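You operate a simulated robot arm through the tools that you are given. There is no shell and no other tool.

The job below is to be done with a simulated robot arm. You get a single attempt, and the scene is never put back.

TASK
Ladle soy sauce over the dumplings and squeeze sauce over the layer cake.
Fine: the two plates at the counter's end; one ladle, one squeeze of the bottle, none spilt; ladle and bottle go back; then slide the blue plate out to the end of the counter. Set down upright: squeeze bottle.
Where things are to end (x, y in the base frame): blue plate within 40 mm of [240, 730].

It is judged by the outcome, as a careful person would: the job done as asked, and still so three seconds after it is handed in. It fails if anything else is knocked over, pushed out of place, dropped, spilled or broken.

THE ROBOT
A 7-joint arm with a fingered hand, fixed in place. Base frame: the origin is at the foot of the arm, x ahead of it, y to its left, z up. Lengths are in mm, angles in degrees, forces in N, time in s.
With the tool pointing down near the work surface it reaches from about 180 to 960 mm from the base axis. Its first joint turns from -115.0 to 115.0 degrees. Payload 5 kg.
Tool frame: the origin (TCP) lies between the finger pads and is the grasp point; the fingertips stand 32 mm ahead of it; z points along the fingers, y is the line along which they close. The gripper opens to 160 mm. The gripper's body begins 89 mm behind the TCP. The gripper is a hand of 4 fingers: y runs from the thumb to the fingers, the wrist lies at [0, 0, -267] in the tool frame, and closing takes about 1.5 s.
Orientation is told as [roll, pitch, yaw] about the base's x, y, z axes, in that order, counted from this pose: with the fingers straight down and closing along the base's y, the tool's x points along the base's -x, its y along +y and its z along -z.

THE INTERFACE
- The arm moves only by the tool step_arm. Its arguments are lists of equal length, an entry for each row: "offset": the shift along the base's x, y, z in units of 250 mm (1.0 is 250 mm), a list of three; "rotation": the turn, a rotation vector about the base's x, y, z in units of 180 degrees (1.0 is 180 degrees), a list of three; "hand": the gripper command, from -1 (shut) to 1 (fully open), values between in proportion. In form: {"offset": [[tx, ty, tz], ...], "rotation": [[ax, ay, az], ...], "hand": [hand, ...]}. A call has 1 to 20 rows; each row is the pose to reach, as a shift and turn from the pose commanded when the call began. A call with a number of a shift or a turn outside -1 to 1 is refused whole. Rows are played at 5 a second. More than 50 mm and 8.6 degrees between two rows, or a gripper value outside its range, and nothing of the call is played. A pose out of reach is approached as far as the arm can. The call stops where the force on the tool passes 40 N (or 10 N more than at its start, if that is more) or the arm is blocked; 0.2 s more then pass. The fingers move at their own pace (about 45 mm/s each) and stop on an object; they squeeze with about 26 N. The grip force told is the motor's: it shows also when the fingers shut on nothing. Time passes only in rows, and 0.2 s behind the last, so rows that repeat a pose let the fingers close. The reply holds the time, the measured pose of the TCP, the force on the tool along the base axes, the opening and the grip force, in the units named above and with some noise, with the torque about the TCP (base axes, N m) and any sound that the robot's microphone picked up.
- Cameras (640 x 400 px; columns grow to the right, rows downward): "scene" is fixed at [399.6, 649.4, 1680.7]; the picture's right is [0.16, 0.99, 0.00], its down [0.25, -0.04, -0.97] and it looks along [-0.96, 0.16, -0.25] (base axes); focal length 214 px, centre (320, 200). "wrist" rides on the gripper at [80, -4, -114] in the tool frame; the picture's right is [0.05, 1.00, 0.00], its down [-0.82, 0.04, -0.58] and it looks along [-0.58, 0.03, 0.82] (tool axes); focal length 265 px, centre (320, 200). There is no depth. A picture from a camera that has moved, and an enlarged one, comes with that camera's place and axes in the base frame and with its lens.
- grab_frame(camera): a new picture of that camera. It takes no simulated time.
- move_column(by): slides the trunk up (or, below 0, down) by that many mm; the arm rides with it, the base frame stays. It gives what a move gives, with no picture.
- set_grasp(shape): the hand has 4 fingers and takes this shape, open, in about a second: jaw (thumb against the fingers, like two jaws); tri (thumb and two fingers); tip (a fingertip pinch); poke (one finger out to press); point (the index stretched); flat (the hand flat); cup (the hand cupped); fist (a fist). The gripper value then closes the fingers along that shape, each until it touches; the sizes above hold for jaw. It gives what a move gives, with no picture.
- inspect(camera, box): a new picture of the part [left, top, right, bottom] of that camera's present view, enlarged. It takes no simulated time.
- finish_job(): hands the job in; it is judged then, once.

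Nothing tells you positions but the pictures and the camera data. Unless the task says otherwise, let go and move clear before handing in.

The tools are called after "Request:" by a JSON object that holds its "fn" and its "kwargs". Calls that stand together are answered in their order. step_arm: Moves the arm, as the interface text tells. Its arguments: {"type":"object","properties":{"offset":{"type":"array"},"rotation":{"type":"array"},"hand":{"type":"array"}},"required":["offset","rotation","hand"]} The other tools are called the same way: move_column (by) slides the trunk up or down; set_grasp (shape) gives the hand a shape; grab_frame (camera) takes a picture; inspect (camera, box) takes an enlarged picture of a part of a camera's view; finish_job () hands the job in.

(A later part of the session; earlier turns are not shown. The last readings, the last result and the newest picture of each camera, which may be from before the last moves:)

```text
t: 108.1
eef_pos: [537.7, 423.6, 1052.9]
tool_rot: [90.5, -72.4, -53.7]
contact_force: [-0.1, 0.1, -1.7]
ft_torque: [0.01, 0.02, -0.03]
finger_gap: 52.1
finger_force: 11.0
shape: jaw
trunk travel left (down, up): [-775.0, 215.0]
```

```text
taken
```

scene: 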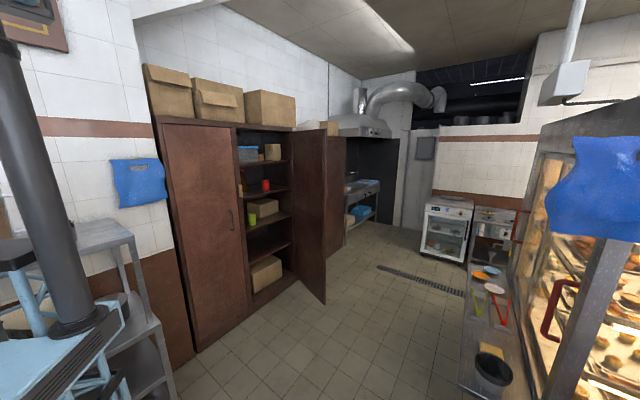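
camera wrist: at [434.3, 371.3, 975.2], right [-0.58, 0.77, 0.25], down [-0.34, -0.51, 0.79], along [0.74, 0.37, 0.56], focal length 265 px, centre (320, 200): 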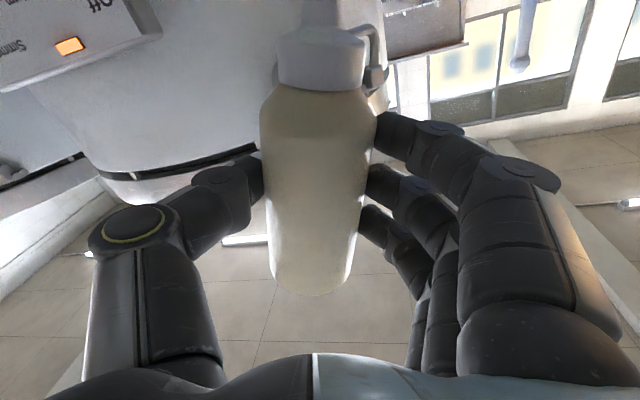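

The nozzle tip should now be at about (521, 452, 954), right above the cake. I'll bring it closer to vertical and lower it to around 35 mm above the cake top.

Request:
{"fn": "step_arm", "kwargs": {"offset": [[-0.026, 0.034, 0.01], [-0.0511, 0.068, 0.0181], [-0.0511, 0.068, -0.03], [-0.0511, 0.068, -0.09], [-0.0511, 0.068, -0.15], [-0.0511, 0.068, -0.21], [-0.0511, 0.068, -0.26], [-0.0511, 0.068, -0.278], [-0.0511, 0.068, -0.278]], "rotation": [[-0.02664, -0.02004, 0], [-0.05328, -0.04008, 0], [-0.05328, -0.04008, 0], [-0.05328, -0.04008, 0], [-0.05328, -0.04008, 0], [-0.05328, -0.04008, 0], [-0.05328, -0.04008, 0], [-0.05328, -0.04008, 0], [-0.05328, -0.04008, 0]], "hand": [-0.38, -0.38, -0.38, -0.38, -0.38, -0.38, -0.38, -0.38, -0.38]}}

Request:
{"fn": "grab_frame", "kwargs": {"camera": "wrist"}}

```text
t: 110.1
eef_pos: [524.7, 441.1, 983.2]
tool_rot: [91.6, -84.3, -54.6]
contact_force: [-0.1, 0.8, -3.2]
ft_torque: [-0.02, 0.02, 0.01]
finger_gap: 52.4
finger_force: 10.9
shape: jaw
trunk travel left (down, up): [-775.0, 215.0]
```

```text
taken
camera wrist: at [431.2, 375.3, 902.3], right [-0.6, 0.8, 0.05], down [-0.44, -0.38, 0.81], along [0.67, 0.47, 0.58], focal length 265 px, centre (320, 200)
```

wrist: 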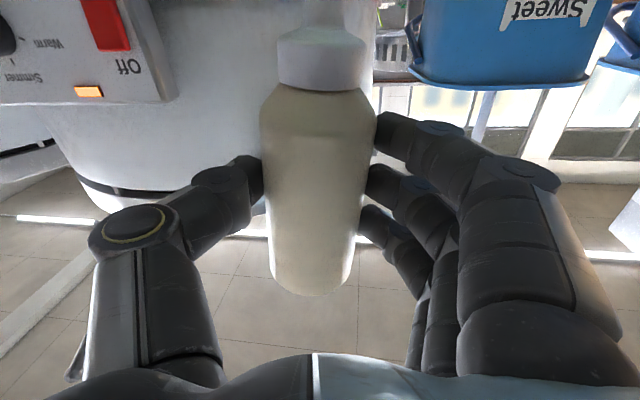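

The bottle is inverted at 174° with the nozzle tip about 35 mm above the cake's centre and nothing dripping. I'll give one squeeze of about a second and then relax the grip.

Request:
{"fn": "step_arm", "kwargs": {"offset": [[0, 0, 0], [0, 0, 0], [0, 0, 0], [0, 0, 0], [0, 0, 0], [0, 0, 0]], "rotation": [[0, 0, 0], [0, 0, 0], [0, 0, 0], [0, 0, 0], [0, 0, 0], [0, 0, 0]], "hand": [-1, -1, -1, -1, -1, -0.38]}}

Request:
{"fn": "grab_frame", "kwargs": {"camera": "wrist"}}

```text
t: 111.5
eef_pos: [524.7, 440.8, 982.0]
tool_rot: [91.7, -84.3, -54.9]
contact_force: [0.1, -0.8, -3.0]
ft_torque: [0.0, 0.01, 0.03]
finger_gap: 52.3
finger_force: 11.5
shape: jaw
trunk travel left (down, up): [-775.0, 215.0]
```

```text
taken
camera wrist: at [431.3, 375.3, 902.5], right [-0.6, 0.8, 0.05], down [-0.44, -0.38, 0.81], along [0.67, 0.47, 0.58], focal length 265 px, centre (320, 200)
```

wrist: 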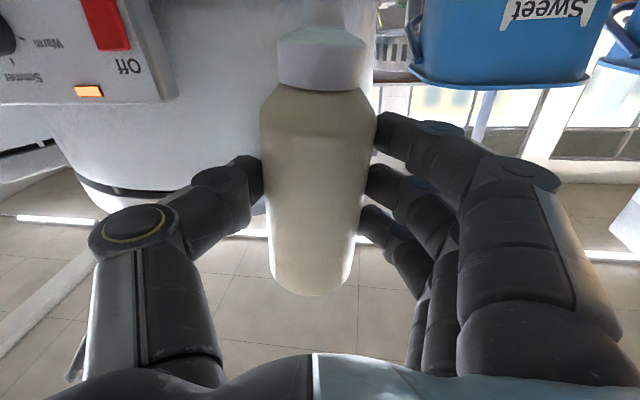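

I can't see the cake from here because the camera is underneath and looking up. I'll pause briefly, raise the bottle, and rotate back the same way about the nozzle so the cake comes into view.

Request:
{"fn": "step_arm", "kwargs": {"offset": [[0, 0, 0], [0, 0, 0], [0, 0, 0.04], [0, 0, 0.1], [0, 0, 0.16], [0, 0, 0.22], [0, 0, 0.27], [0, 0, 0.296], [0.026, -0.034, 0.29], [0.0511, -0.068, 0.278]], "rotation": [[0, 0, 0], [0, 0, 0], [0, 0, 0], [0, 0, 0], [0, 0, 0], [0, 0, 0], [0, 0, 0], [0, 0, 0], [0.02664, 0.02004, 0], [0.05328, 0.04008, 0]], "hand": [-0.38, -0.38, -0.38, -0.38, -0.38, -0.38, -0.38, -0.38, -0.38, -0.38]}}

Request:
{"fn": "step_arm", "kwargs": {"offset": [[0.0244, -0.0325, 0.0164], [0.0478, -0.0635, 0.0286], [0.0697, -0.0927, 0.037], [0.0901, -0.1197, 0.0415], [0.1086, -0.1443, 0.0428], [0.125, -0.1662, 0.0409], [0.1393, -0.1852, 0.0364], [0.1512, -0.201, 0.0296], [0.1606, -0.2135, 0.021], [0.1673, -0.2225, 0.0109], [0.1714, -0.2279, -0.0001], [0.1728, -0.2297, -0.0116], [0.1714, -0.2279, -0.0551], [0.1673, -0.2225, -0.0981], [0.1606, -0.2135, -0.1402], [0.1512, -0.201, -0.1808], [0.1393, -0.1852, -0.2196]], "rotation": [[0.02664, 0.02004, 0], [0.05328, 0.04008, 0], [0.07992, 0.06012, 0], [0.10656, 0.08016, 0], [0.1332, 0.1002, 0], [0.15984, 0.12024, 0], [0.18648, 0.14028, 0], [0.21312, 0.16032, 0], [0.23976, 0.18036, 0], [0.2664, 0.2004, 0], [0.29304, 0.22044, 0], [0.31968, 0.24048, 0], [0.34632, 0.26052, 0], [0.37296, 0.28056, 0], [0.3996, 0.3006, 0], [0.42624, 0.32064, 0], [0.45288, 0.34068, 0]], "hand": [-0.38, -0.38, -0.38, -0.38, -0.38, -0.38, -0.38, -0.38, -0.38, -0.38, -0.38, -0.38, -0.38, -0.38, -0.38, -0.38, -0.38]}}

Request:
{"fn": "grab_frame", "kwargs": {"camera": "wrist"}}

Request:
{"fn": "inspect", "kwargs": {"camera": "wrist", "box": [0, 80, 160, 330]}}

```text
t: 113.7
eef_pos: [537.1, 424.3, 1052.0]
tool_rot: [90.5, -72.2, -53.6]
contact_force: [0.5, -1.5, -2.2]
ft_torque: [-0.01, 0.04, 0.01]
finger_gap: 51.7
finger_force: 10.8
shape: jaw
trunk travel left (down, up): [-775.0, 215.0]
```

```text
t: 117.3
eef_pos: [573.5, 377.7, 996.9]
tool_rot: [89.8, 29.8, -53.3]
contact_force: [-0.8, -0.4, -2.1]
ft_torque: [-0.02, 0.05, 0.0]
finger_gap: 52.1
finger_force: 10.7
shape: jaw
trunk travel left (down, up): [-775.0, 215.0]
```

```text
taken
camera wrist: at [438.5, 366.6, 1034.4], right [0.27, -0.36, 0.89], down [-0.03, -0.93, -0.37], along [0.96, 0.08, -0.26], focal length 265 px, centre (320, 200)
```

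wrist: 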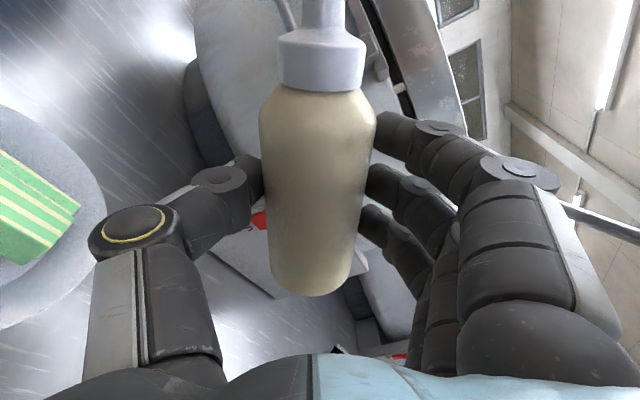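

```text
1.60 times, centred on (80, 205) of wrist
camera zoom: at [438.5, 366.6, 1034.4], right [0.27, -0.36, 0.89], down [-0.03, -0.93, -0.37], along [0.96, 0.08, -0.26], focal length 425 px, centre (704, 192)
```

zoom: 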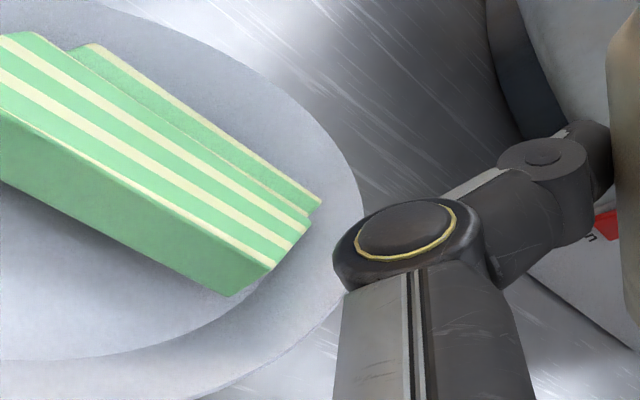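

Only the right end of the cake is visible here and the middle is out of frame. I'll bring the bottle upright and move back to a spot where I can see the whole cake.

Request:
{"fn": "step_arm", "kwargs": {"offset": [[-0.045, 0.011, 0.041], [-0.09, 0.022, 0.082], [-0.136, 0.033, 0.123], [-0.182, 0.044, 0.165], [-0.227, 0.056, 0.206], [-0.272, 0.067, 0.247], [-0.318, 0.078, 0.288], [-0.363, 0.09, 0.33], [-0.409, 0.101, 0.371], [-0.454, 0.112, 0.412], [-0.454, 0.112, 0.412]], "rotation": [[0.02664, 0.02004, 0], [0.05328, 0.04008, 0], [0.07992, 0.06012, 0], [0.10656, 0.08016, 0], [0.1332, 0.1002, 0], [0.15984, 0.12024, 0], [0.18648, 0.14028, 0], [0.21312, 0.16032, 0], [0.23976, 0.18036, 0], [0.2664, 0.2004, 0], [0.2664, 0.2004, 0]], "hand": [-0.38, -0.38, -0.38, -0.38, -0.38, -0.38, -0.38, -0.38, -0.38, -0.38, -0.38]}}

Request:
{"fn": "grab_frame", "kwargs": {"camera": "wrist"}}

Request:
{"fn": "inspect", "kwargs": {"camera": "wrist", "box": [210, 270, 430, 370]}}

```text
t: 119.7
eef_pos: [460.1, 406.0, 1100.4]
tool_rot: [44.1, 89.7, -98.9]
contact_force: [0.0, 1.1, -2.4]
ft_torque: [-0.03, 0.06, 0.01]
finger_gap: 52.0
finger_force: 11.3
shape: jaw
trunk travel left (down, up): [-775.0, 215.0]
```

```text
taken
camera wrist: at [365.1, 340.7, 1182.3], right [0.6, -0.8, 0.06], down [-0.44, -0.39, -0.81], along [0.67, 0.46, -0.58], focal length 265 px, centre (320, 200)
```

wrist: 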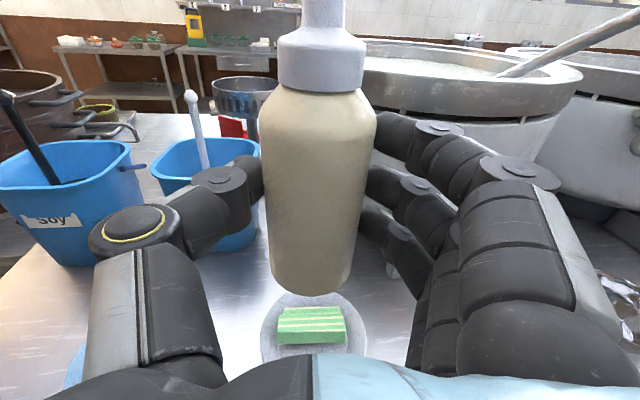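

```text
2.91 times, centred on (320, 320) of wrist
camera zoom: at [365.1, 340.7, 1182.3], right [0.6, -0.8, 0.06], down [-0.44, -0.39, -0.81], along [0.67, 0.46, -0.58], focal length 772 px, centre (320, -149)
```

zoom: 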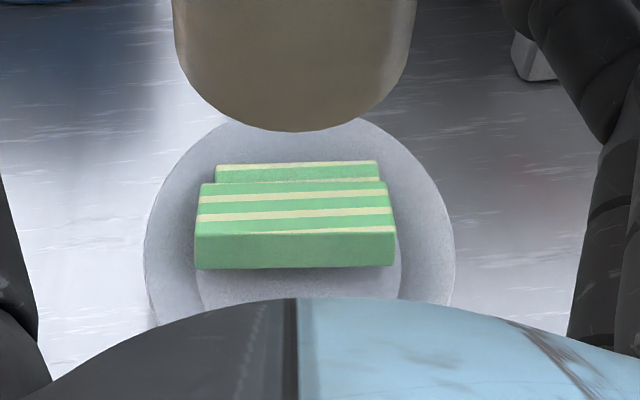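

Request:
{"fn": "inspect", "kwargs": {"camera": "wrist", "box": [265, 295, 365, 365]}}

```text
5.71 times, centred on (315, 330) of wrist
camera zoom: at [365.1, 340.7, 1182.3], right [0.6, -0.8, 0.06], down [-0.44, -0.39, -0.81], along [0.67, 0.46, -0.58], focal length 1517 px, centre (349, -543)
```

zoom: 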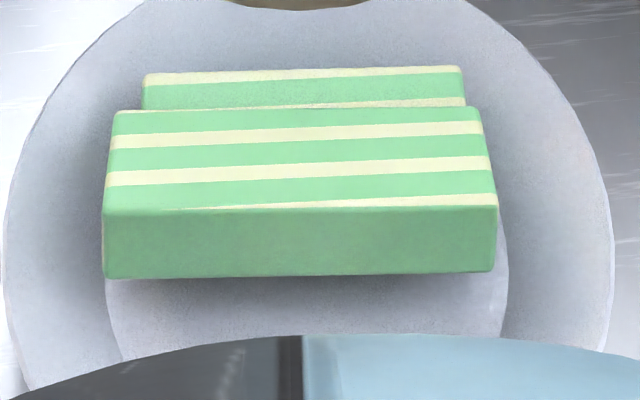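

There's no sauce on the cake, so that squeeze dispensed nothing; it was probably too short. I'll return along the same path and squeeze longer, reading the force while squeezing.

Request:
{"fn": "step_arm", "kwargs": {"offset": [[0.045, -0.011, -0.041], [0.09, -0.022, -0.082], [0.136, -0.033, -0.123], [0.182, -0.044, -0.165], [0.227, -0.056, -0.206], [0.272, -0.067, -0.247], [0.318, -0.078, -0.288], [0.363, -0.09, -0.33], [0.409, -0.101, -0.371], [0.454, -0.112, -0.412]], "rotation": [[-0.02664, -0.02004, 0], [-0.05328, -0.04008, 0], [-0.07992, -0.06012, 0], [-0.10656, -0.08016, 0], [-0.1332, -0.1002, 0], [-0.15984, -0.12024, 0], [-0.18648, -0.14028, 0], [-0.21312, -0.16032, 0], [-0.23976, -0.18036, 0], [-0.2664, -0.2004, 0]], "hand": [-0.38, -0.38, -0.38, -0.38, -0.38, -0.38, -0.38, -0.38, -0.38, -0.38]}}

Request:
{"fn": "step_arm", "kwargs": {"offset": [[0.0119, -0.0158, 0.0388], [0.0213, -0.0283, 0.0794], [0.028, -0.0373, 0.1215], [0.0321, -0.0427, 0.1645], [0.0335, -0.0445, 0.208], [0.0321, -0.0427, 0.2195], [0.028, -0.0373, 0.2305], [0.0213, -0.0283, 0.2406], [0.0119, -0.0158, 0.2492], [0, 0, 0.256], [-0.0143, 0.019, 0.2605], [-0.0307, 0.0409, 0.2624], [-0.0492, 0.0655, 0.2611], [-0.0696, 0.0925, 0.2566], [-0.0915, 0.1217, 0.2482], [-0.1149, 0.1527, 0.236], [-0.1393, 0.1852, 0.2196]], "rotation": [[-0.02664, -0.02004, 0], [-0.05328, -0.04008, 0], [-0.07992, -0.06012, 0], [-0.10656, -0.08016, 0], [-0.1332, -0.1002, 0], [-0.15984, -0.12024, 0], [-0.18648, -0.14028, 0], [-0.21312, -0.16032, 0], [-0.23976, -0.18036, 0], [-0.2664, -0.2004, 0], [-0.29304, -0.22044, 0], [-0.31968, -0.24048, 0], [-0.34632, -0.26052, 0], [-0.37296, -0.28056, 0], [-0.3996, -0.3006, 0], [-0.42624, -0.32064, 0], [-0.45288, -0.34068, 0]], "hand": [-0.38, -0.38, -0.38, -0.38, -0.38, -0.38, -0.38, -0.38, -0.38, -0.38, -0.38, -0.38, -0.38, -0.38, -0.38, -0.38, -0.38]}}

Request:
{"fn": "step_arm", "kwargs": {"offset": [[-0.026, 0.034, 0.01], [-0.0511, 0.068, 0.0181], [-0.0511, 0.068, -0.03], [-0.0511, 0.068, -0.09], [-0.0511, 0.068, -0.15], [-0.0511, 0.068, -0.21], [-0.0511, 0.068, -0.26], [-0.0511, 0.068, -0.278], [-0.0511, 0.068, -0.278]], "rotation": [[-0.02664, -0.02004, 0], [-0.05328, -0.04008, 0], [-0.05328, -0.04008, 0], [-0.05328, -0.04008, 0], [-0.05328, -0.04008, 0], [-0.05328, -0.04008, 0], [-0.05328, -0.04008, 0], [-0.05328, -0.04008, 0], [-0.05328, -0.04008, 0]], "hand": [-0.38, -0.38, -0.38, -0.38, -0.38, -0.38, -0.38, -0.38, -0.38]}}

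```text
t: 121.9
eef_pos: [572.9, 377.1, 997.0]
tool_rot: [89.8, 29.6, -53.2]
contact_force: [-1.1, -0.7, -3.1]
ft_torque: [0.0, 0.04, -0.01]
finger_gap: 52.0
finger_force: 10.7
shape: jaw
trunk travel left (down, up): [-775.0, 215.0]
```

```text
t: 125.5
eef_pos: [536.5, 425.5, 1051.7]
tool_rot: [90.7, -72.4, -53.7]
contact_force: [-0.5, -0.3, -2.4]
ft_torque: [-0.01, 0.04, -0.02]
finger_gap: 52.2
finger_force: 10.6
shape: jaw
trunk travel left (down, up): [-775.0, 215.0]
```

```text
t: 127.5
eef_pos: [523.4, 441.1, 981.0]
tool_rot: [91.9, -84.2, -54.9]
contact_force: [-0.9, 0.4, -1.8]
ft_torque: [0.01, 0.01, -0.02]
finger_gap: 52.0
finger_force: 10.9
shape: jaw
trunk travel left (down, up): [-775.0, 215.0]
```

The nozzle is back over the cake's centre. I'll squeeze now and read the force while it is held.

Request:
{"fn": "step_arm", "kwargs": {"offset": [[0, 0, 0], [0, 0, 0], [0, 0, 0]], "rotation": [[0, 0, 0], [0, 0, 0], [0, 0, 0]], "hand": [-1, -1, -1]}}

Request:
{"fn": "grab_frame", "kwargs": {"camera": "wrist"}}

```text
t: 128.3
eef_pos: [524.8, 441.8, 981.6]
tool_rot: [91.8, -84.4, -54.8]
contact_force: [0.8, 0.2, -2.1]
ft_torque: [-0.02, 0.02, 0.0]
finger_gap: 52.0
finger_force: 11.1
shape: jaw
trunk travel left (down, up): [-775.0, 215.0]
```

```text
taken
camera wrist: at [430.8, 375.3, 902.1], right [-0.6, 0.8, 0.05], down [-0.44, -0.38, 0.81], along [0.67, 0.47, 0.58], focal length 265 px, centre (320, 200)
```

wrist: 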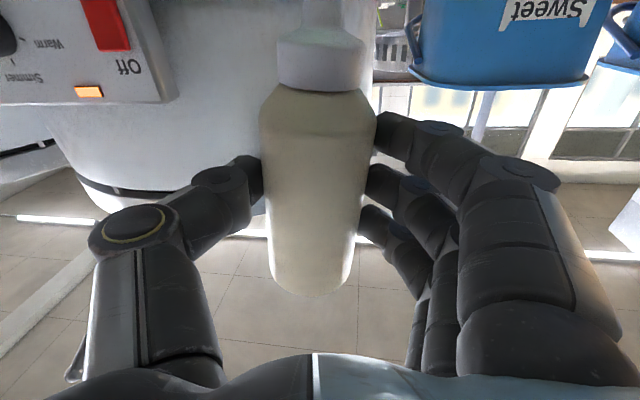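

At full close the force still reads 11 N, so the fingers seem to have settled at first touch. I'll hold a little longer to see if it builds up.

Request:
{"fn": "step_arm", "kwargs": {"offset": [[0, 0, 0], [0, 0, 0], [0, 0, 0], [0, 0, 0], [0, 0, 0]], "rotation": [[0, 0, 0], [0, 0, 0], [0, 0, 0], [0, 0, 0], [0, 0, 0]], "hand": [-1, -1, -1, -1, -1]}}

```text
t: 129.5
eef_pos: [523.1, 440.7, 982.5]
tool_rot: [91.7, -84.3, -54.8]
contact_force: [0.3, -0.4, -2.7]
ft_torque: [-0.02, 0.05, 0.0]
finger_gap: 52.3
finger_force: 10.9
shape: jaw
trunk travel left (down, up): [-775.0, 215.0]
```

The force stays at 11 N. I'll go back to the light hold, return upright, and look at the cake again.

Request:
{"fn": "step_arm", "kwargs": {"offset": [[0, 0, 0], [0, 0, 0], [0, 0, 0.04], [0, 0, 0.1], [0, 0, 0.16], [0, 0, 0.22], [0, 0, 0.27], [0, 0, 0.296], [0.026, -0.034, 0.29], [0.0511, -0.068, 0.278]], "rotation": [[0, 0, 0], [0, 0, 0], [0, 0, 0], [0, 0, 0], [0, 0, 0], [0, 0, 0], [0, 0, 0], [0, 0, 0], [0.02664, 0.02004, 0], [0.05328, 0.04008, 0]], "hand": [-0.38, -0.38, -0.38, -0.38, -0.38, -0.38, -0.38, -0.38, -0.38, -0.38]}}

Request:
{"fn": "step_arm", "kwargs": {"offset": [[0.0244, -0.0325, 0.0164], [0.0478, -0.0635, 0.0286], [0.0697, -0.0927, 0.037], [0.0901, -0.1197, 0.0415], [0.1086, -0.1443, 0.0428], [0.125, -0.1662, 0.0409], [0.1393, -0.1852, 0.0364], [0.1512, -0.201, 0.0296], [0.1606, -0.2135, 0.021], [0.1673, -0.2225, 0.0109], [0.1714, -0.2279, -0.0001], [0.1728, -0.2297, -0.0116], [0.1714, -0.2279, -0.0551], [0.1673, -0.2225, -0.0981], [0.1606, -0.2135, -0.1402], [0.1512, -0.201, -0.1808], [0.1393, -0.1852, -0.2196]], "rotation": [[0.02664, 0.02004, 0], [0.05328, 0.04008, 0], [0.07992, 0.06012, 0], [0.10656, 0.08016, 0], [0.1332, 0.1002, 0], [0.15984, 0.12024, 0], [0.18648, 0.14028, 0], [0.21312, 0.16032, 0], [0.23976, 0.18036, 0], [0.2664, 0.2004, 0], [0.29304, 0.22044, 0], [0.31968, 0.24048, 0], [0.34632, 0.26052, 0], [0.37296, 0.28056, 0], [0.3996, 0.3006, 0], [0.42624, 0.32064, 0], [0.45288, 0.34068, 0]], "hand": [-0.38, -0.38, -0.38, -0.38, -0.38, -0.38, -0.38, -0.38, -0.38, -0.38, -0.38, -0.38, -0.38, -0.38, -0.38, -0.38, -0.38]}}

Request:
{"fn": "step_arm", "kwargs": {"offset": [[-0.045, 0.011, 0.041], [-0.09, 0.022, 0.082], [-0.136, 0.033, 0.123], [-0.182, 0.044, 0.165], [-0.227, 0.056, 0.206], [-0.272, 0.067, 0.247], [-0.318, 0.078, 0.288], [-0.363, 0.09, 0.33], [-0.409, 0.101, 0.371], [-0.454, 0.112, 0.412], [-0.454, 0.112, 0.412]], "rotation": [[0.02664, 0.02004, 0], [0.05328, 0.04008, 0], [0.07992, 0.06012, 0], [0.10656, 0.08016, 0], [0.1332, 0.1002, 0], [0.15984, 0.12024, 0], [0.18648, 0.14028, 0], [0.21312, 0.16032, 0], [0.23976, 0.18036, 0], [0.2664, 0.2004, 0], [0.2664, 0.2004, 0]], "hand": [-0.38, -0.38, -0.38, -0.38, -0.38, -0.38, -0.38, -0.38, -0.38, -0.38, -0.38]}}

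Request:
{"fn": "inspect", "kwargs": {"camera": "wrist", "box": [255, 285, 375, 365]}}

Request:
{"fn": "grab_frame", "kwargs": {"camera": "wrist"}}

```text
t: 131.7
eef_pos: [538.0, 423.7, 1051.8]
tool_rot: [90.7, -72.3, -53.7]
contact_force: [0.4, 0.0, -2.8]
ft_torque: [-0.01, 0.04, 0.03]
finger_gap: 52.0
finger_force: 10.9
shape: jaw
trunk travel left (down, up): [-775.0, 215.0]
```

```text
t: 135.3
eef_pos: [572.8, 377.6, 997.7]
tool_rot: [89.9, 29.8, -53.3]
contact_force: [0.5, 0.3, -1.9]
ft_torque: [0.0, 0.04, 0.02]
finger_gap: 51.9
finger_force: 11.3
shape: jaw
trunk travel left (down, up): [-775.0, 215.0]
```

```text
t: 137.7
eef_pos: [459.2, 406.6, 1101.2]
tool_rot: [46.6, 89.7, -96.4]
contact_force: [-0.6, 0.6, -2.6]
ft_torque: [-0.03, 0.03, -0.01]
finger_gap: 51.6
finger_force: 10.9
shape: jaw
trunk travel left (down, up): [-775.0, 215.0]
```

```text
5.00 times, centred on (315, 325) of wrist
camera zoom: at [365.2, 341.0, 1181.6], right [0.6, -0.8, 0.06], down [-0.44, -0.39, -0.81], along [0.67, 0.46, -0.58], focal length 1327 px, centre (345, -425)
```

zoom: 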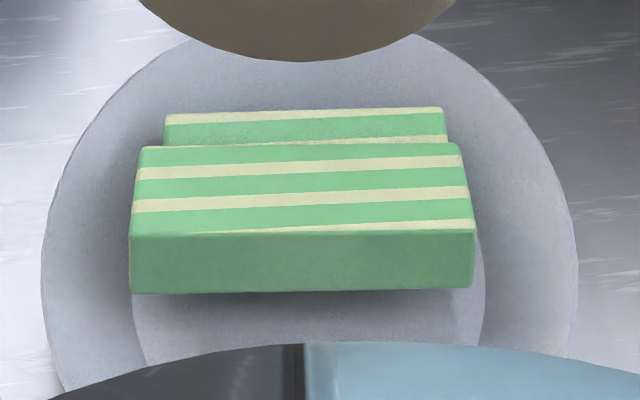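

```text
taken
camera wrist: at [365.2, 341.0, 1181.6], right [0.6, -0.8, 0.06], down [-0.44, -0.39, -0.81], along [0.67, 0.46, -0.58], focal length 265 px, centre (320, 200)
```

wrist: 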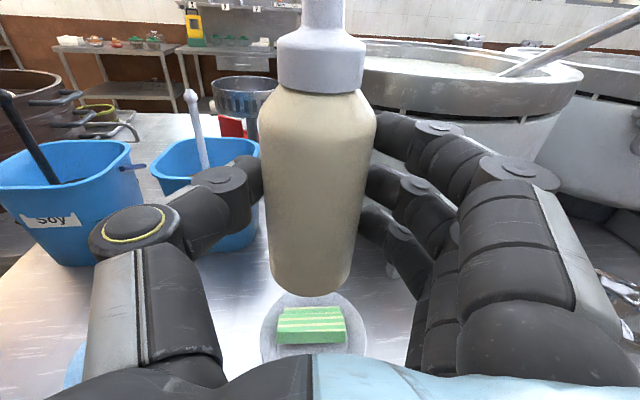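

The cake is still bare, so 11 N isn't enough to dispense. I'll set the bottle back upright on its own spot and find out there, safely, how to get a firmer squeeze.

Request:
{"fn": "step_arm", "kwargs": {"offset": [[0.03, -0.02, -0.02], [0.1, -0.06, -0.06], [0.18, -0.11, -0.1], [0.26, -0.16, -0.15], [0.34, -0.21, -0.2], [0.42, -0.26, -0.25], [0.5, -0.31, -0.3], [0.58, -0.36, -0.35], [0.65, -0.4, -0.39], [0.684, -0.42, -0.4], [0.684, -0.42, -0.4]], "rotation": [[0, 0, 0], [0, 0, 0], [0, 0, 0], [0, 0, 0], [0, 0, 0], [0, 0, 0], [0, 0, 0], [0, 0, 0], [0, 0, 0], [0, 0, 0], [0, 0, 0]], "hand": [-0.38, -0.38, -0.38, -0.38, -0.38, -0.38, -0.38, -0.38, -0.38, -0.38, -0.38]}}

Request:
{"fn": "grab_frame", "kwargs": {"camera": "wrist"}}

```text
t: 140.1
eef_pos: [628.4, 302.2, 1000.6]
tool_rot: [50.4, 89.6, -92.7]
contact_force: [0.3, 0.1, -2.9]
ft_torque: [-0.04, 0.04, -0.01]
finger_gap: 51.8
finger_force: 10.6
shape: jaw
trunk travel left (down, up): [-775.0, 215.0]
```

```text
taken
camera wrist: at [535.6, 235.2, 1081.3], right [0.6, -0.8, 0.06], down [-0.44, -0.39, -0.81], along [0.67, 0.46, -0.58], focal length 265 px, centre (320, 200)
```

wrist: 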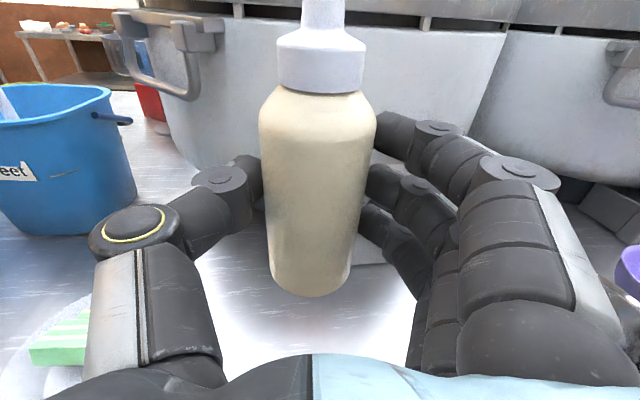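

Request:
{"fn": "step_arm", "kwargs": {"offset": [[0.007, 0, -0.06], [0.007, 0, -0.14], [0.007, 0, -0.22], [0.007, 0, -0.3], [0.007, 0, -0.38], [0.007, 0, -0.44], [0.007, 0, -0.48], [0.007, 0, -0.5], [0.007, 0, -0.512], [0.007, 0, -0.514]], "rotation": [[0, 0, 0], [0, 0, 0], [0, 0, 0], [0, 0, 0], [0, 0, 0], [0, 0, 0], [0, 0, 0], [0, 0, 0], [0, 0, 0], [0, 0, 0]], "hand": [-0.38, -0.38, -0.38, -0.38, -0.38, -0.38, -0.38, -0.38, -0.38, -0.38]}}

Request:
{"fn": "grab_frame", "kwargs": {"camera": "wrist"}}

```text
t: 142.3
eef_pos: [631.5, 299.4, 872.0]
tool_rot: [55.3, 89.6, -87.7]
contact_force: [0.0, 0.4, -1.6]
ft_torque: [-0.07, -0.02, 0.0]
finger_gap: 51.7
finger_force: 10.7
shape: jaw
trunk travel left (down, up): [-775.0, 215.0]
```

```text
taken
camera wrist: at [538.0, 234.8, 953.1], right [0.6, -0.8, 0.06], down [-0.44, -0.39, -0.81], along [0.67, 0.46, -0.58], focal length 265 px, centre (320, 200)
```

wrist: 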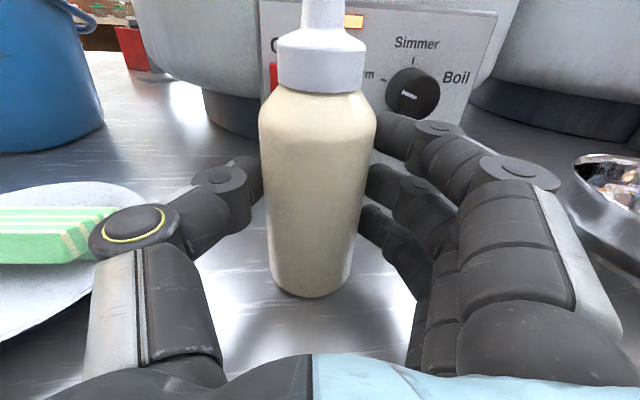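

The bottle is back on its spot. I'll ease down the last millimetre, open slightly, and then close at full command to see what force the fingers reach.

Request:
{"fn": "step_arm", "kwargs": {"offset": [[0, 0, -0.004], [0, 0, -0.005], [0, 0, -0.005], [0, 0, -0.005], [0, 0, -0.005]], "rotation": [[0, 0, 0], [0, 0, 0], [0, 0, 0], [0, 0, 0], [0, 0, 0]], "hand": [-0.38, -0.38, -0.32, -0.27, -0.25]}}

Request:
{"fn": "step_arm", "kwargs": {"offset": [[0, 0, 0], [0, 0, 0], [0, 0, 0], [0, 0, 0]], "rotation": [[0, 0, 0], [0, 0, 0], [0, 0, 0], [0, 0, 0]], "hand": [-1, -1, -1, -1]}}

Request:
{"fn": "grab_frame", "kwargs": {"camera": "wrist"}}

```text
t: 143.5
eef_pos: [631.7, 300.4, 870.2]
tool_rot: [51.7, 89.5, -91.4]
contact_force: [0.1, 1.2, 0.5]
ft_torque: [-0.01, -0.02, 0.01]
finger_gap: 59.6
finger_force: 0.0
shape: jaw
trunk travel left (down, up): [-775.0, 215.0]
```

```text
t: 144.5
eef_pos: [632.3, 300.6, 870.0]
tool_rot: [53.4, 89.6, -89.6]
contact_force: [1.1, 1.6, 0.3]
ft_torque: [0.01, 0.01, -0.04]
finger_gap: 51.9
finger_force: 11.2
shape: jaw
trunk travel left (down, up): [-775.0, 215.0]
```

```text
taken
camera wrist: at [538.0, 235.0, 951.8], right [0.6, -0.8, 0.06], down [-0.44, -0.39, -0.81], along [0.67, 0.46, -0.58], focal length 265 px, centre (320, 200)
```

wrist: 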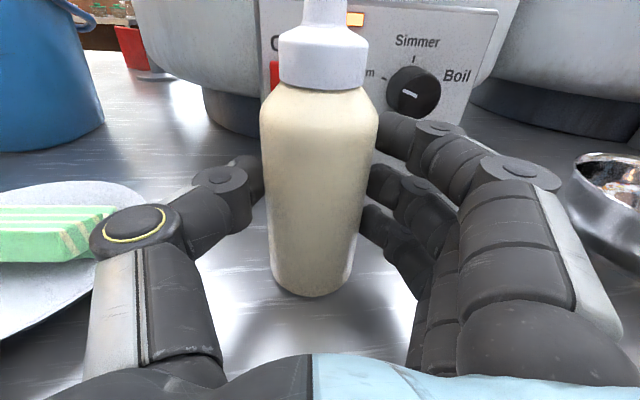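

Request:
{"fn": "inspect", "kwargs": {"camera": "wrist", "box": [180, 90, 440, 300]}}

```text
1.90 times, centred on (310, 195) of wrist
camera zoom: at [538.0, 235.0, 951.8], right [0.6, -0.8, 0.06], down [-0.44, -0.39, -0.81], along [0.67, 0.46, -0.58], focal length 506 px, centre (339, 210)
```

zoom: 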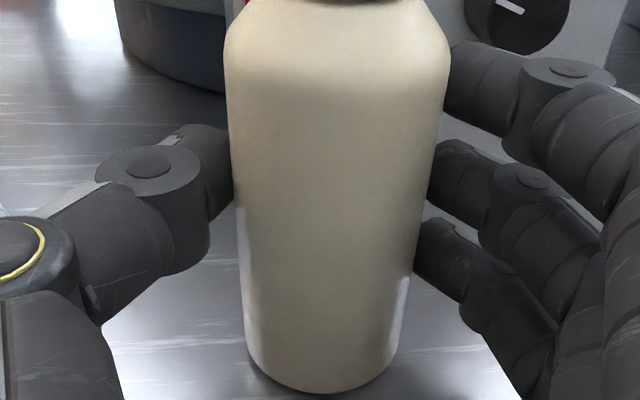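

At full command the bottle still gets only 11 N, whereas the rod got 26 N. While it stands safely on the counter, I'll probe how force depends on the commanded opening.

Request:
{"fn": "step_arm", "kwargs": {"offset": [[0, 0, 0], [0, 0, 0]], "rotation": [[0, 0, 0], [0, 0, 0]], "hand": [-0.35, -0.35]}}

Request:
{"fn": "step_arm", "kwargs": {"offset": [[0, 0, 0], [0, 0, 0]], "rotation": [[0, 0, 0], [0, 0, 0]], "hand": [-0.36, -0.36]}}

Request:
{"fn": "step_arm", "kwargs": {"offset": [[0, 0, 0], [0, 0, 0]], "rotation": [[0, 0, 0], [0, 0, 0]], "hand": [-0.45, -0.45]}}

Request:
{"fn": "step_arm", "kwargs": {"offset": [[0, 0, 0], [0, 0, 0], [0, 0, 0]], "rotation": [[0, 0, 0], [0, 0, 0], [0, 0, 0]], "hand": [-0.7, -0.7, -0.7]}}

```text
t: 145.1
eef_pos: [631.3, 299.5, 871.5]
tool_rot: [53.3, 89.7, -89.5]
contact_force: [-0.2, 0.0, -0.2]
ft_torque: [-0.02, -0.01, 0.0]
finger_gap: 53.3
finger_force: 4.1
shape: jaw
trunk travel left (down, up): [-775.0, 215.0]
```

```text
t: 145.7
eef_pos: [632.2, 301.5, 870.6]
tool_rot: [53.8, 89.6, -89.2]
contact_force: [0.2, 0.2, 0.1]
ft_torque: [0.03, -0.02, -0.01]
finger_gap: 51.9
finger_force: 10.9
shape: jaw
trunk travel left (down, up): [-775.0, 215.0]
```

```text
t: 146.3
eef_pos: [631.1, 299.6, 869.8]
tool_rot: [53.8, 89.6, -89.1]
contact_force: [0.3, 0.3, 0.0]
ft_torque: [0.04, -0.02, 0.01]
finger_gap: 51.8
finger_force: 10.7
shape: jaw
trunk travel left (down, up): [-775.0, 215.0]
```

```text
t: 147.1
eef_pos: [632.3, 301.0, 870.3]
tool_rot: [53.7, 89.6, -89.4]
contact_force: [0.7, -0.2, 0.2]
ft_torque: [0.04, -0.04, -0.01]
finger_gap: 52.0
finger_force: 10.9
shape: jaw
trunk travel left (down, up): [-775.0, 215.0]
```

Force saturates near 11 N with this hold whatever the command. I'll open, seat the bottle deeper in the hand, and see whether a fuller wrap gives more.

Request:
{"fn": "step_arm", "kwargs": {"offset": [[0, 0, 0], [0, 0, 0], [0, 0, 0], [0.025, 0.019, 0], [0.05, 0.038, 0], [0.0767, 0.0577, 0], [0.0767, 0.0577, 0]], "rotation": [[0, 0, 0], [0, 0, 0], [0, 0, 0], [0, 0, 0], [0, 0, 0], [0, 0, 0], [0, 0, 0]], "hand": [-0.2, 0, 0, 0, 0, 0, 0]}}

Request:
{"fn": "grab_frame", "kwargs": {"camera": "wrist"}}

Request:
{"fn": "step_arm", "kwargs": {"offset": [[0, 0, 0], [0, 0, 0], [0, 0, 0], [0, 0, 0], [0, 0, 0]], "rotation": [[0, 0, 0], [0, 0, 0], [0, 0, 0], [0, 0, 0], [0, 0, 0]], "hand": [-0.3, -1, -1, -1, -1]}}

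Request:
{"fn": "grab_frame", "kwargs": {"camera": "wrist"}}

```text
t: 148.7
eef_pos: [649.6, 313.7, 869.3]
tool_rot: [53.9, 89.5, -89.2]
contact_force: [0.1, 0.4, -0.3]
ft_torque: [0.0, 0.0, -0.01]
finger_gap: 79.0
finger_force: 0.1
shape: jaw
trunk travel left (down, up): [-775.0, 215.0]
```

```text
taken
camera wrist: at [557.3, 249.7, 951.7], right [0.6, -0.8, 0.06], down [-0.44, -0.39, -0.81], along [0.67, 0.46, -0.58], focal length 265 px, centre (320, 200)
```

wrist: 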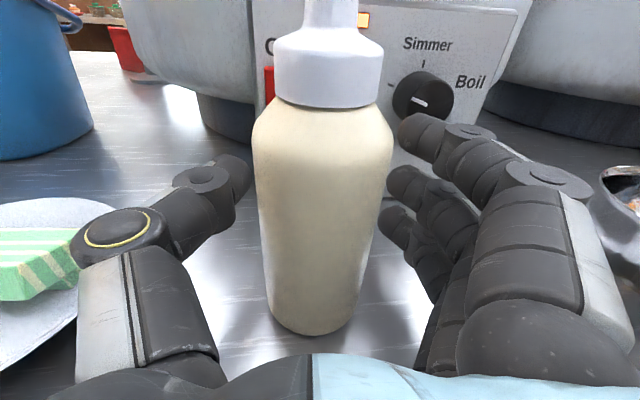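

```text
t: 149.9
eef_pos: [651.2, 314.2, 870.1]
tool_rot: [53.9, 89.7, -89.0]
contact_force: [0.4, 0.9, 0.4]
ft_torque: [-0.01, 0.02, -0.01]
finger_gap: 28.0
finger_force: 11.3
shape: jaw
trunk travel left (down, up): [-775.0, 215.0]
```

```text
taken
camera wrist: at [557.4, 249.6, 951.7], right [0.6, -0.8, 0.06], down [-0.44, -0.39, -0.81], along [0.67, 0.46, -0.58], focal length 265 px, centre (320, 200)
```

wrist: 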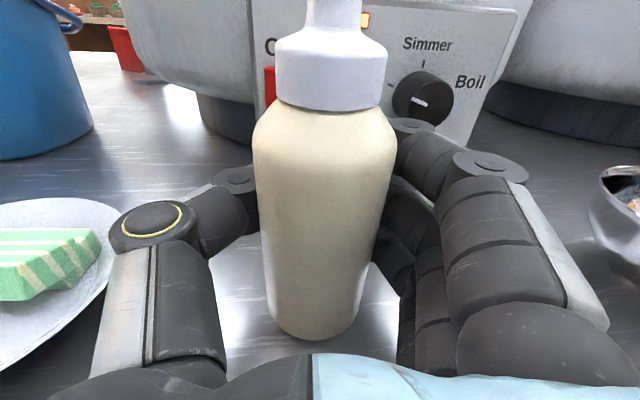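

The deeper hold also stops at 11 N, so the bottle itself yields at that force. It was therefore already fully compressed while upright, and no further squeeze happened over the cake. The plan is to invert it, ease the grip, and squeeze afresh. First I'll go back to the earlier hold and test the light grip here.

Request:
{"fn": "step_arm", "kwargs": {"offset": [[0, 0, 0], [0, 0, 0], [0, 0, 0], [0, 0, 0], [0, 0, 0], [-0.025, -0.019, 0], [-0.05, -0.038, 0], [-0.082, -0.062, 0], [-0.082, -0.062, 0]], "rotation": [[0, 0, 0], [0, 0, 0], [0, 0, 0], [0, 0, 0], [0, 0, 0], [0, 0, 0], [0, 0, 0], [0, 0, 0], [0, 0, 0]], "hand": [-0.6, -0.4, -0.2, 0, 0, 0, 0, 0, 0]}}

Request:
{"fn": "grab_frame", "kwargs": {"camera": "wrist"}}

```text
t: 151.9
eef_pos: [631.2, 299.4, 869.7]
tool_rot: [53.7, 89.6, -89.3]
contact_force: [0.4, 0.9, 0.6]
ft_torque: [0.02, 0.02, 0.03]
finger_gap: 78.8
finger_force: 0.1
shape: jaw
trunk travel left (down, up): [-775.0, 215.0]
```

```text
taken
camera wrist: at [536.8, 233.8, 951.6], right [0.6, -0.8, 0.06], down [-0.44, -0.39, -0.81], along [0.67, 0.46, -0.58], focal length 265 px, centre (320, 200)
```

wrist: 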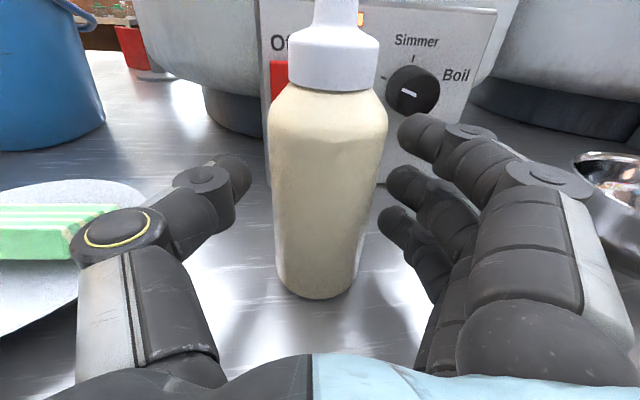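

Request:
{"fn": "step_arm", "kwargs": {"offset": [[0.007, -0.01, 0], [0.007, -0.01, 0], [0.007, -0.01, 0], [0.007, -0.01, 0], [0.007, -0.01, 0]], "rotation": [[0, 0, 0], [0, 0, 0], [0, 0, 0], [0, 0, 0], [0, 0, 0]], "hand": [0, -0.2, -0.3, -0.34, -0.34]}}

Request:
{"fn": "step_arm", "kwargs": {"offset": [[0, 0, 0], [0, 0, 0]], "rotation": [[0, 0, 0], [0, 0, 0]], "hand": [-0.35, -0.35]}}

Request:
{"fn": "step_arm", "kwargs": {"offset": [[0, 0, 0], [0, 0, 0]], "rotation": [[0, 0, 0], [0, 0, 0]], "hand": [-0.355, -0.355]}}

Request:
{"fn": "grab_frame", "kwargs": {"camera": "wrist"}}

```text
t: 153.1
eef_pos: [631.8, 297.0, 871.1]
tool_rot: [53.8, 89.6, -89.3]
contact_force: [-0.2, 0.8, -0.9]
ft_torque: [-0.02, 0.03, -0.02]
finger_gap: 54.3
finger_force: 0.1
shape: jaw
trunk travel left (down, up): [-775.0, 215.0]
```

```text
t: 153.7
eef_pos: [633.1, 296.4, 869.9]
tool_rot: [54.4, 89.7, -88.6]
contact_force: [1.0, -0.4, 0.4]
ft_torque: [0.0, 0.0, 0.0]
finger_gap: 51.3
finger_force: 11.0
shape: jaw
trunk travel left (down, up): [-775.0, 215.0]
```

```text
t: 154.3
eef_pos: [632.1, 297.3, 870.8]
tool_rot: [53.9, 89.5, -89.0]
contact_force: [0.8, 0.2, 1.2]
ft_torque: [0.03, 0.0, 0.01]
finger_gap: 51.3
finger_force: 10.9
shape: jaw
trunk travel left (down, up): [-775.0, 215.0]
```

```text
taken
camera wrist: at [538.6, 231.5, 951.5], right [0.6, -0.8, 0.06], down [-0.44, -0.39, -0.81], along [0.67, 0.46, -0.58], focal length 265 px, centre (320, 200)
```

wrist: 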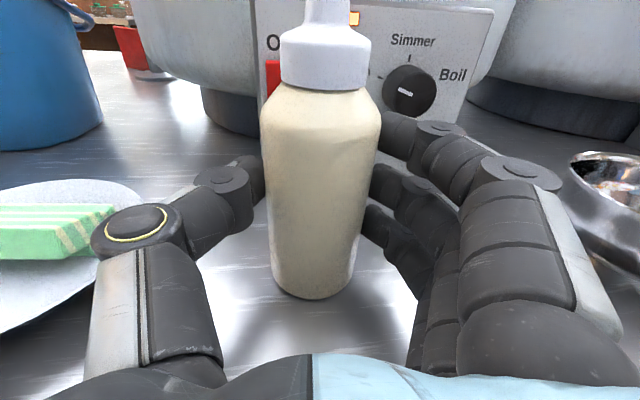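

Any touch settles at about 11 N. I'll measure how lightly I can hold it before it loses contact.

Request:
{"fn": "step_arm", "kwargs": {"offset": [[0, 0, 0], [0, 0, 0]], "rotation": [[0, 0, 0], [0, 0, 0]], "hand": [-0.345, -0.345]}}

Request:
{"fn": "step_arm", "kwargs": {"offset": [[0, 0, 0], [0, 0, 0]], "rotation": [[0, 0, 0], [0, 0, 0]], "hand": [-0.34, -0.34]}}

Request:
{"fn": "step_arm", "kwargs": {"offset": [[0, 0, 0], [0, 0, 0]], "rotation": [[0, 0, 0], [0, 0, 0]], "hand": [-0.335, -0.335]}}

Request:
{"fn": "step_arm", "kwargs": {"offset": [[0, 0, 0], [0, 0, 0], [0, 0, 0], [0, 0, 0], [0, 0, 0], [0, 0, 0], [0, 0, 0], [0, 0, 0], [0, 0, 0], [0, 0, 0], [0, 0, 0], [0, 0, 0], [0, 0, 0], [0, 0, 0], [0, 0, 0]], "rotation": [[0, 0, 0], [0, 0, 0], [0, 0, 0], [0, 0, 0], [0, 0, 0], [0, 0, 0], [0, 0, 0], [0, 0, 0], [0, 0, 0], [0, 0, 0], [0, 0, 0], [0, 0, 0], [0, 0, 0], [0, 0, 0], [0, 0, 0]], "hand": [-1, -1, -1, -1, -1, -1, -1, -1, -1, -1, -1, -1, -1, -1, -1]}}

```text
t: 154.9
eef_pos: [632.3, 296.0, 870.6]
tool_rot: [53.9, 89.6, -89.1]
contact_force: [1.5, 0.2, 1.1]
ft_torque: [0.02, -0.03, -0.02]
finger_gap: 51.1
finger_force: 11.1
shape: jaw
trunk travel left (down, up): [-775.0, 215.0]
```

```text
t: 155.5
eef_pos: [632.8, 297.1, 870.3]
tool_rot: [52.2, 89.5, -90.8]
contact_force: [-0.7, 1.3, -0.8]
ft_torque: [0.03, 0.0, 0.0]
finger_gap: 53.7
finger_force: 0.1
shape: jaw
trunk travel left (down, up): [-775.0, 215.0]
```

```text
t: 156.1
eef_pos: [632.5, 296.7, 869.0]
tool_rot: [53.8, 89.7, -89.2]
contact_force: [-1.6, 1.1, 1.0]
ft_torque: [-0.02, 0.01, 0.06]
finger_gap: 54.0
finger_force: 0.0
shape: jaw
trunk travel left (down, up): [-775.0, 215.0]
```

```text
t: 159.3
eef_pos: [633.0, 296.7, 870.0]
tool_rot: [53.6, 89.5, -89.4]
contact_force: [0.6, -0.2, 0.3]
ft_torque: [0.01, -0.01, 0.02]
finger_gap: 51.2
finger_force: 10.9
shape: jaw
trunk travel left (down, up): [-775.0, 215.0]
```

Contact is on or off, at 11 N once touching. The rod held at the fingertips gave 26 N, so I'll try pinching the bottle nearer the fingertips while it stands on the counter.

Request:
{"fn": "step_arm", "kwargs": {"offset": [[0, 0, 0], [0, 0, 0], [0, 0, 0], [-0.03, -0.022, 0], [-0.058, -0.043, 0], [-0.058, -0.043, 0]], "rotation": [[0, 0, 0], [0, 0, 0], [0, 0, 0], [0, 0, 0], [0, 0, 0], [0, 0, 0]], "hand": [-0.3, -0.15, -0.15, -0.15, -0.15, -0.15]}}

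Request:
{"fn": "step_arm", "kwargs": {"offset": [[0, 0, 0], [0, 0, 0], [0, 0, 0], [0, 0, 0]], "rotation": [[0, 0, 0], [0, 0, 0], [0, 0, 0], [0, 0, 0]], "hand": [-0.3, -1, -1, -1]}}

Request:
{"fn": "grab_frame", "kwargs": {"camera": "wrist"}}

```text
t: 160.7
eef_pos: [618.9, 286.0, 869.5]
tool_rot: [54.0, 89.6, -88.9]
contact_force: [-0.3, -0.6, -0.3]
ft_torque: [0.03, -0.01, 0.0]
finger_gap: 67.3
finger_force: 0.1
shape: jaw
trunk travel left (down, up): [-775.0, 215.0]
```

```text
t: 161.7
eef_pos: [617.2, 285.8, 870.6]
tool_rot: [53.8, 89.7, -89.1]
contact_force: [0.6, -0.3, -0.1]
ft_torque: [-0.05, -0.02, -0.02]
finger_gap: 49.1
finger_force: 11.1
shape: jaw
trunk travel left (down, up): [-775.0, 215.0]
```

```text
taken
camera wrist: at [524.2, 220.9, 951.8], right [0.6, -0.8, 0.06], down [-0.44, -0.39, -0.81], along [0.67, 0.46, -0.58], focal length 265 px, centre (320, 200)
```

wrist: 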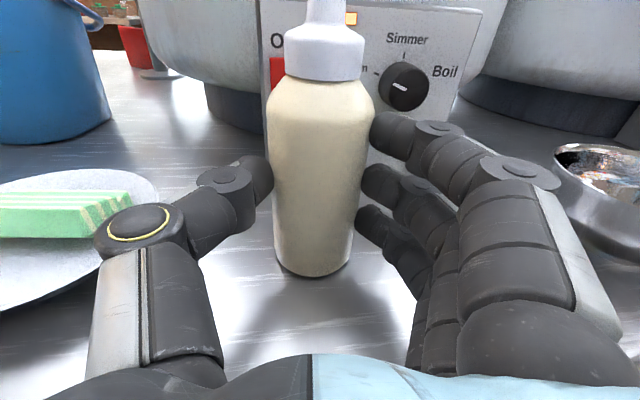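

It settles at 11 N here too, so the fingers simply stop at that touch force on a soft body. Sauce should come out only when the walls are pressed in while inverted. I need a partial hold below 11 N to carry it, then squeeze over the cake, so I'll look for that window with fine steps.

Request:
{"fn": "step_arm", "kwargs": {"offset": [[0, 0, 0], [0, 0, 0], [0, 0, 0], [0.03, 0.022, 0], [0.058, 0.043, 0], [0.058, 0.043, 0], [0.058, 0.043, 0], [0.058, 0.043, 0]], "rotation": [[0, 0, 0], [0, 0, 0], [0, 0, 0], [0, 0, 0], [0, 0, 0], [0, 0, 0], [0, 0, 0], [0, 0, 0]], "hand": [-0.3, -0.15, -0.15, -0.15, -0.15, -0.3, -0.34, -0.34]}}

Request:
{"fn": "step_arm", "kwargs": {"offset": [[0, 0, 0], [0, 0, 0]], "rotation": [[0, 0, 0], [0, 0, 0]], "hand": [-0.343, -0.343]}}

Request:
{"fn": "step_arm", "kwargs": {"offset": [[0, 0, 0], [0, 0, 0]], "rotation": [[0, 0, 0], [0, 0, 0]], "hand": [-0.346, -0.346]}}

Request:
{"fn": "step_arm", "kwargs": {"offset": [[0, 0, 0], [0, 0, 0]], "rotation": [[0, 0, 0], [0, 0, 0]], "hand": [-0.349, -0.349]}}

Request:
{"fn": "grab_frame", "kwargs": {"camera": "wrist"}}

```text
t: 163.5
eef_pos: [631.2, 296.4, 870.5]
tool_rot: [53.7, 89.6, -89.3]
contact_force: [0.1, 0.4, 0.8]
ft_torque: [-0.01, 0.01, -0.03]
finger_gap: 53.9
finger_force: 0.0
shape: jaw
trunk travel left (down, up): [-775.0, 215.0]
```

```text
t: 164.1
eef_pos: [632.6, 297.2, 869.6]
tool_rot: [54.2, 89.7, -88.9]
contact_force: [-0.1, 1.2, 0.0]
ft_torque: [0.02, 0.01, -0.01]
finger_gap: 54.3
finger_force: 0.0
shape: jaw
trunk travel left (down, up): [-775.0, 215.0]
```

```text
t: 164.7
eef_pos: [632.5, 297.2, 870.7]
tool_rot: [54.1, 89.6, -88.9]
contact_force: [-0.5, 0.5, 0.1]
ft_torque: [-0.03, 0.01, 0.01]
finger_gap: 54.2
finger_force: 0.0
shape: jaw
trunk travel left (down, up): [-775.0, 215.0]
```

```text
t: 165.3
eef_pos: [632.4, 297.0, 868.4]
tool_rot: [54.1, 89.6, -89.0]
contact_force: [-0.5, 0.4, -0.1]
ft_torque: [-0.04, 0.01, -0.01]
finger_gap: 54.1
finger_force: 0.1
shape: jaw
trunk travel left (down, up): [-775.0, 215.0]
```

```text
taken
camera wrist: at [538.4, 231.4, 951.8], right [0.6, -0.8, 0.06], down [-0.44, -0.39, -0.81], along [0.67, 0.46, -0.58], focal length 265 px, centre (320, 200)
```

wrist: 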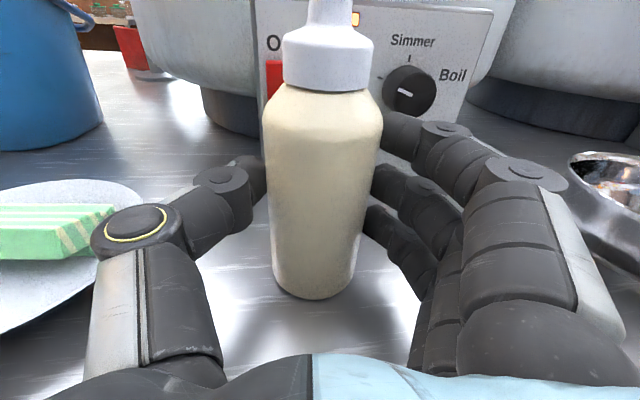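

Request:
{"fn": "step_arm", "kwargs": {"offset": [[0, 0, 0], [0, 0, 0]], "rotation": [[0, 0, 0], [0, 0, 0]], "hand": [-0.352, -0.352]}}

Request:
{"fn": "step_arm", "kwargs": {"offset": [[0, 0, 0], [0, 0, 0]], "rotation": [[0, 0, 0], [0, 0, 0]], "hand": [-0.355, -0.355]}}

Request:
{"fn": "step_arm", "kwargs": {"offset": [[0, 0, 0], [0, 0, 0]], "rotation": [[0, 0, 0], [0, 0, 0]], "hand": [-0.358, -0.358]}}

Request:
{"fn": "step_arm", "kwargs": {"offset": [[0, 0, 0], [0, 0, 0]], "rotation": [[0, 0, 0], [0, 0, 0]], "hand": [-0.362, -0.362]}}

```text
t: 165.9
eef_pos: [632.9, 297.3, 870.9]
tool_rot: [54.4, 89.6, -88.7]
contact_force: [0.2, 1.3, -0.5]
ft_torque: [0.0, -0.03, -0.04]
finger_gap: 51.3
finger_force: 10.7
shape: jaw
trunk travel left (down, up): [-775.0, 215.0]
```

```text
t: 166.5
eef_pos: [633.1, 296.0, 869.8]
tool_rot: [54.0, 89.7, -89.0]
contact_force: [1.5, -0.1, 0.0]
ft_torque: [0.0, -0.02, 0.0]
finger_gap: 51.0
finger_force: 11.0
shape: jaw
trunk travel left (down, up): [-775.0, 215.0]
```

```text
t: 167.1
eef_pos: [632.3, 297.9, 870.0]
tool_rot: [53.6, 89.6, -89.5]
contact_force: [0.3, 0.7, 0.5]
ft_torque: [0.0, -0.03, 0.0]
finger_gap: 51.2
finger_force: 11.1
shape: jaw
trunk travel left (down, up): [-775.0, 215.0]
```

```text
t: 167.7
eef_pos: [632.4, 296.4, 869.7]
tool_rot: [52.9, 89.6, -89.9]
contact_force: [0.1, 1.5, -0.9]
ft_torque: [-0.02, 0.0, -0.01]
finger_gap: 51.9
finger_force: 6.3
shape: jaw
trunk travel left (down, up): [-775.0, 215.0]
```

Request:
{"fn": "step_arm", "kwargs": {"offset": [[0, 0, 0], [0, 0, 0]], "rotation": [[0, 0, 0], [0, 0, 0]], "hand": [-0.362, -0.362]}}

Request:
{"fn": "step_arm", "kwargs": {"offset": [[0, 0, 0], [0, 0, 0]], "rotation": [[0, 0, 0], [0, 0, 0]], "hand": [-0.362, -0.362]}}

Request:
{"fn": "step_arm", "kwargs": {"offset": [[0, 0, 0], [0, 0, 0]], "rotation": [[0, 0, 0], [0, 0, 0]], "hand": [-0.37, -0.37]}}

Request:
{"fn": "step_arm", "kwargs": {"offset": [[0, 0, 0], [0, 0, 0]], "rotation": [[0, 0, 0], [0, 0, 0]], "hand": [-0.5, -0.5]}}

```text
t: 168.3
eef_pos: [632.5, 297.5, 871.6]
tool_rot: [53.6, 89.6, -89.3]
contact_force: [0.0, 0.8, 0.4]
ft_torque: [0.02, 0.0, 0.04]
finger_gap: 51.2
finger_force: 10.9
shape: jaw
trunk travel left (down, up): [-775.0, 215.0]
```

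```text
t: 168.9
eef_pos: [632.4, 296.7, 870.6]
tool_rot: [53.5, 89.5, -89.4]
contact_force: [0.5, 0.7, 0.0]
ft_torque: [0.01, 0.01, -0.02]
finger_gap: 51.3
finger_force: 10.8
shape: jaw
trunk travel left (down, up): [-775.0, 215.0]
```

```text
t: 169.5
eef_pos: [631.7, 297.8, 869.1]
tool_rot: [53.7, 89.7, -89.4]
contact_force: [0.4, 0.5, 1.0]
ft_torque: [0.02, 0.01, 0.02]
finger_gap: 51.2
finger_force: 11.1
shape: jaw
trunk travel left (down, up): [-775.0, 215.0]
```

```text
t: 170.1
eef_pos: [632.3, 297.0, 870.7]
tool_rot: [53.8, 89.7, -89.2]
contact_force: [0.3, 0.8, 0.3]
ft_torque: [-0.01, 0.01, -0.02]
finger_gap: 51.1
finger_force: 11.3
shape: jaw
trunk travel left (down, up): [-775.0, 215.0]
```

Request:
{"fn": "inspect", "kwargs": {"camera": "wrist", "box": [0, 150, 170, 340]}}

```text
2.11 times, centred on (85, 245) of wrist
camera zoom: at [538.5, 231.4, 951.8], right [0.6, -0.8, 0.06], down [-0.44, -0.39, -0.81], along [0.67, 0.46, -0.58], focal length 559 px, centre (815, 105)
```

zoom: 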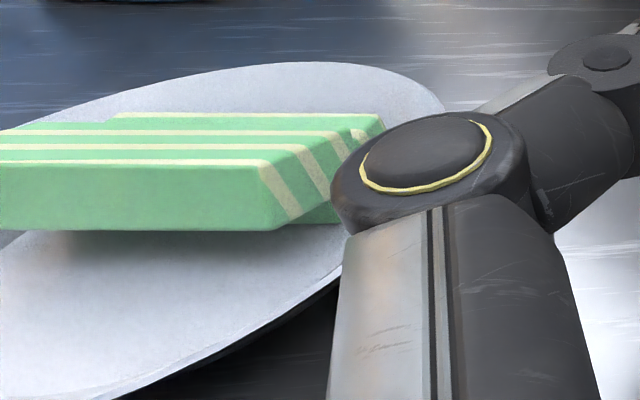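

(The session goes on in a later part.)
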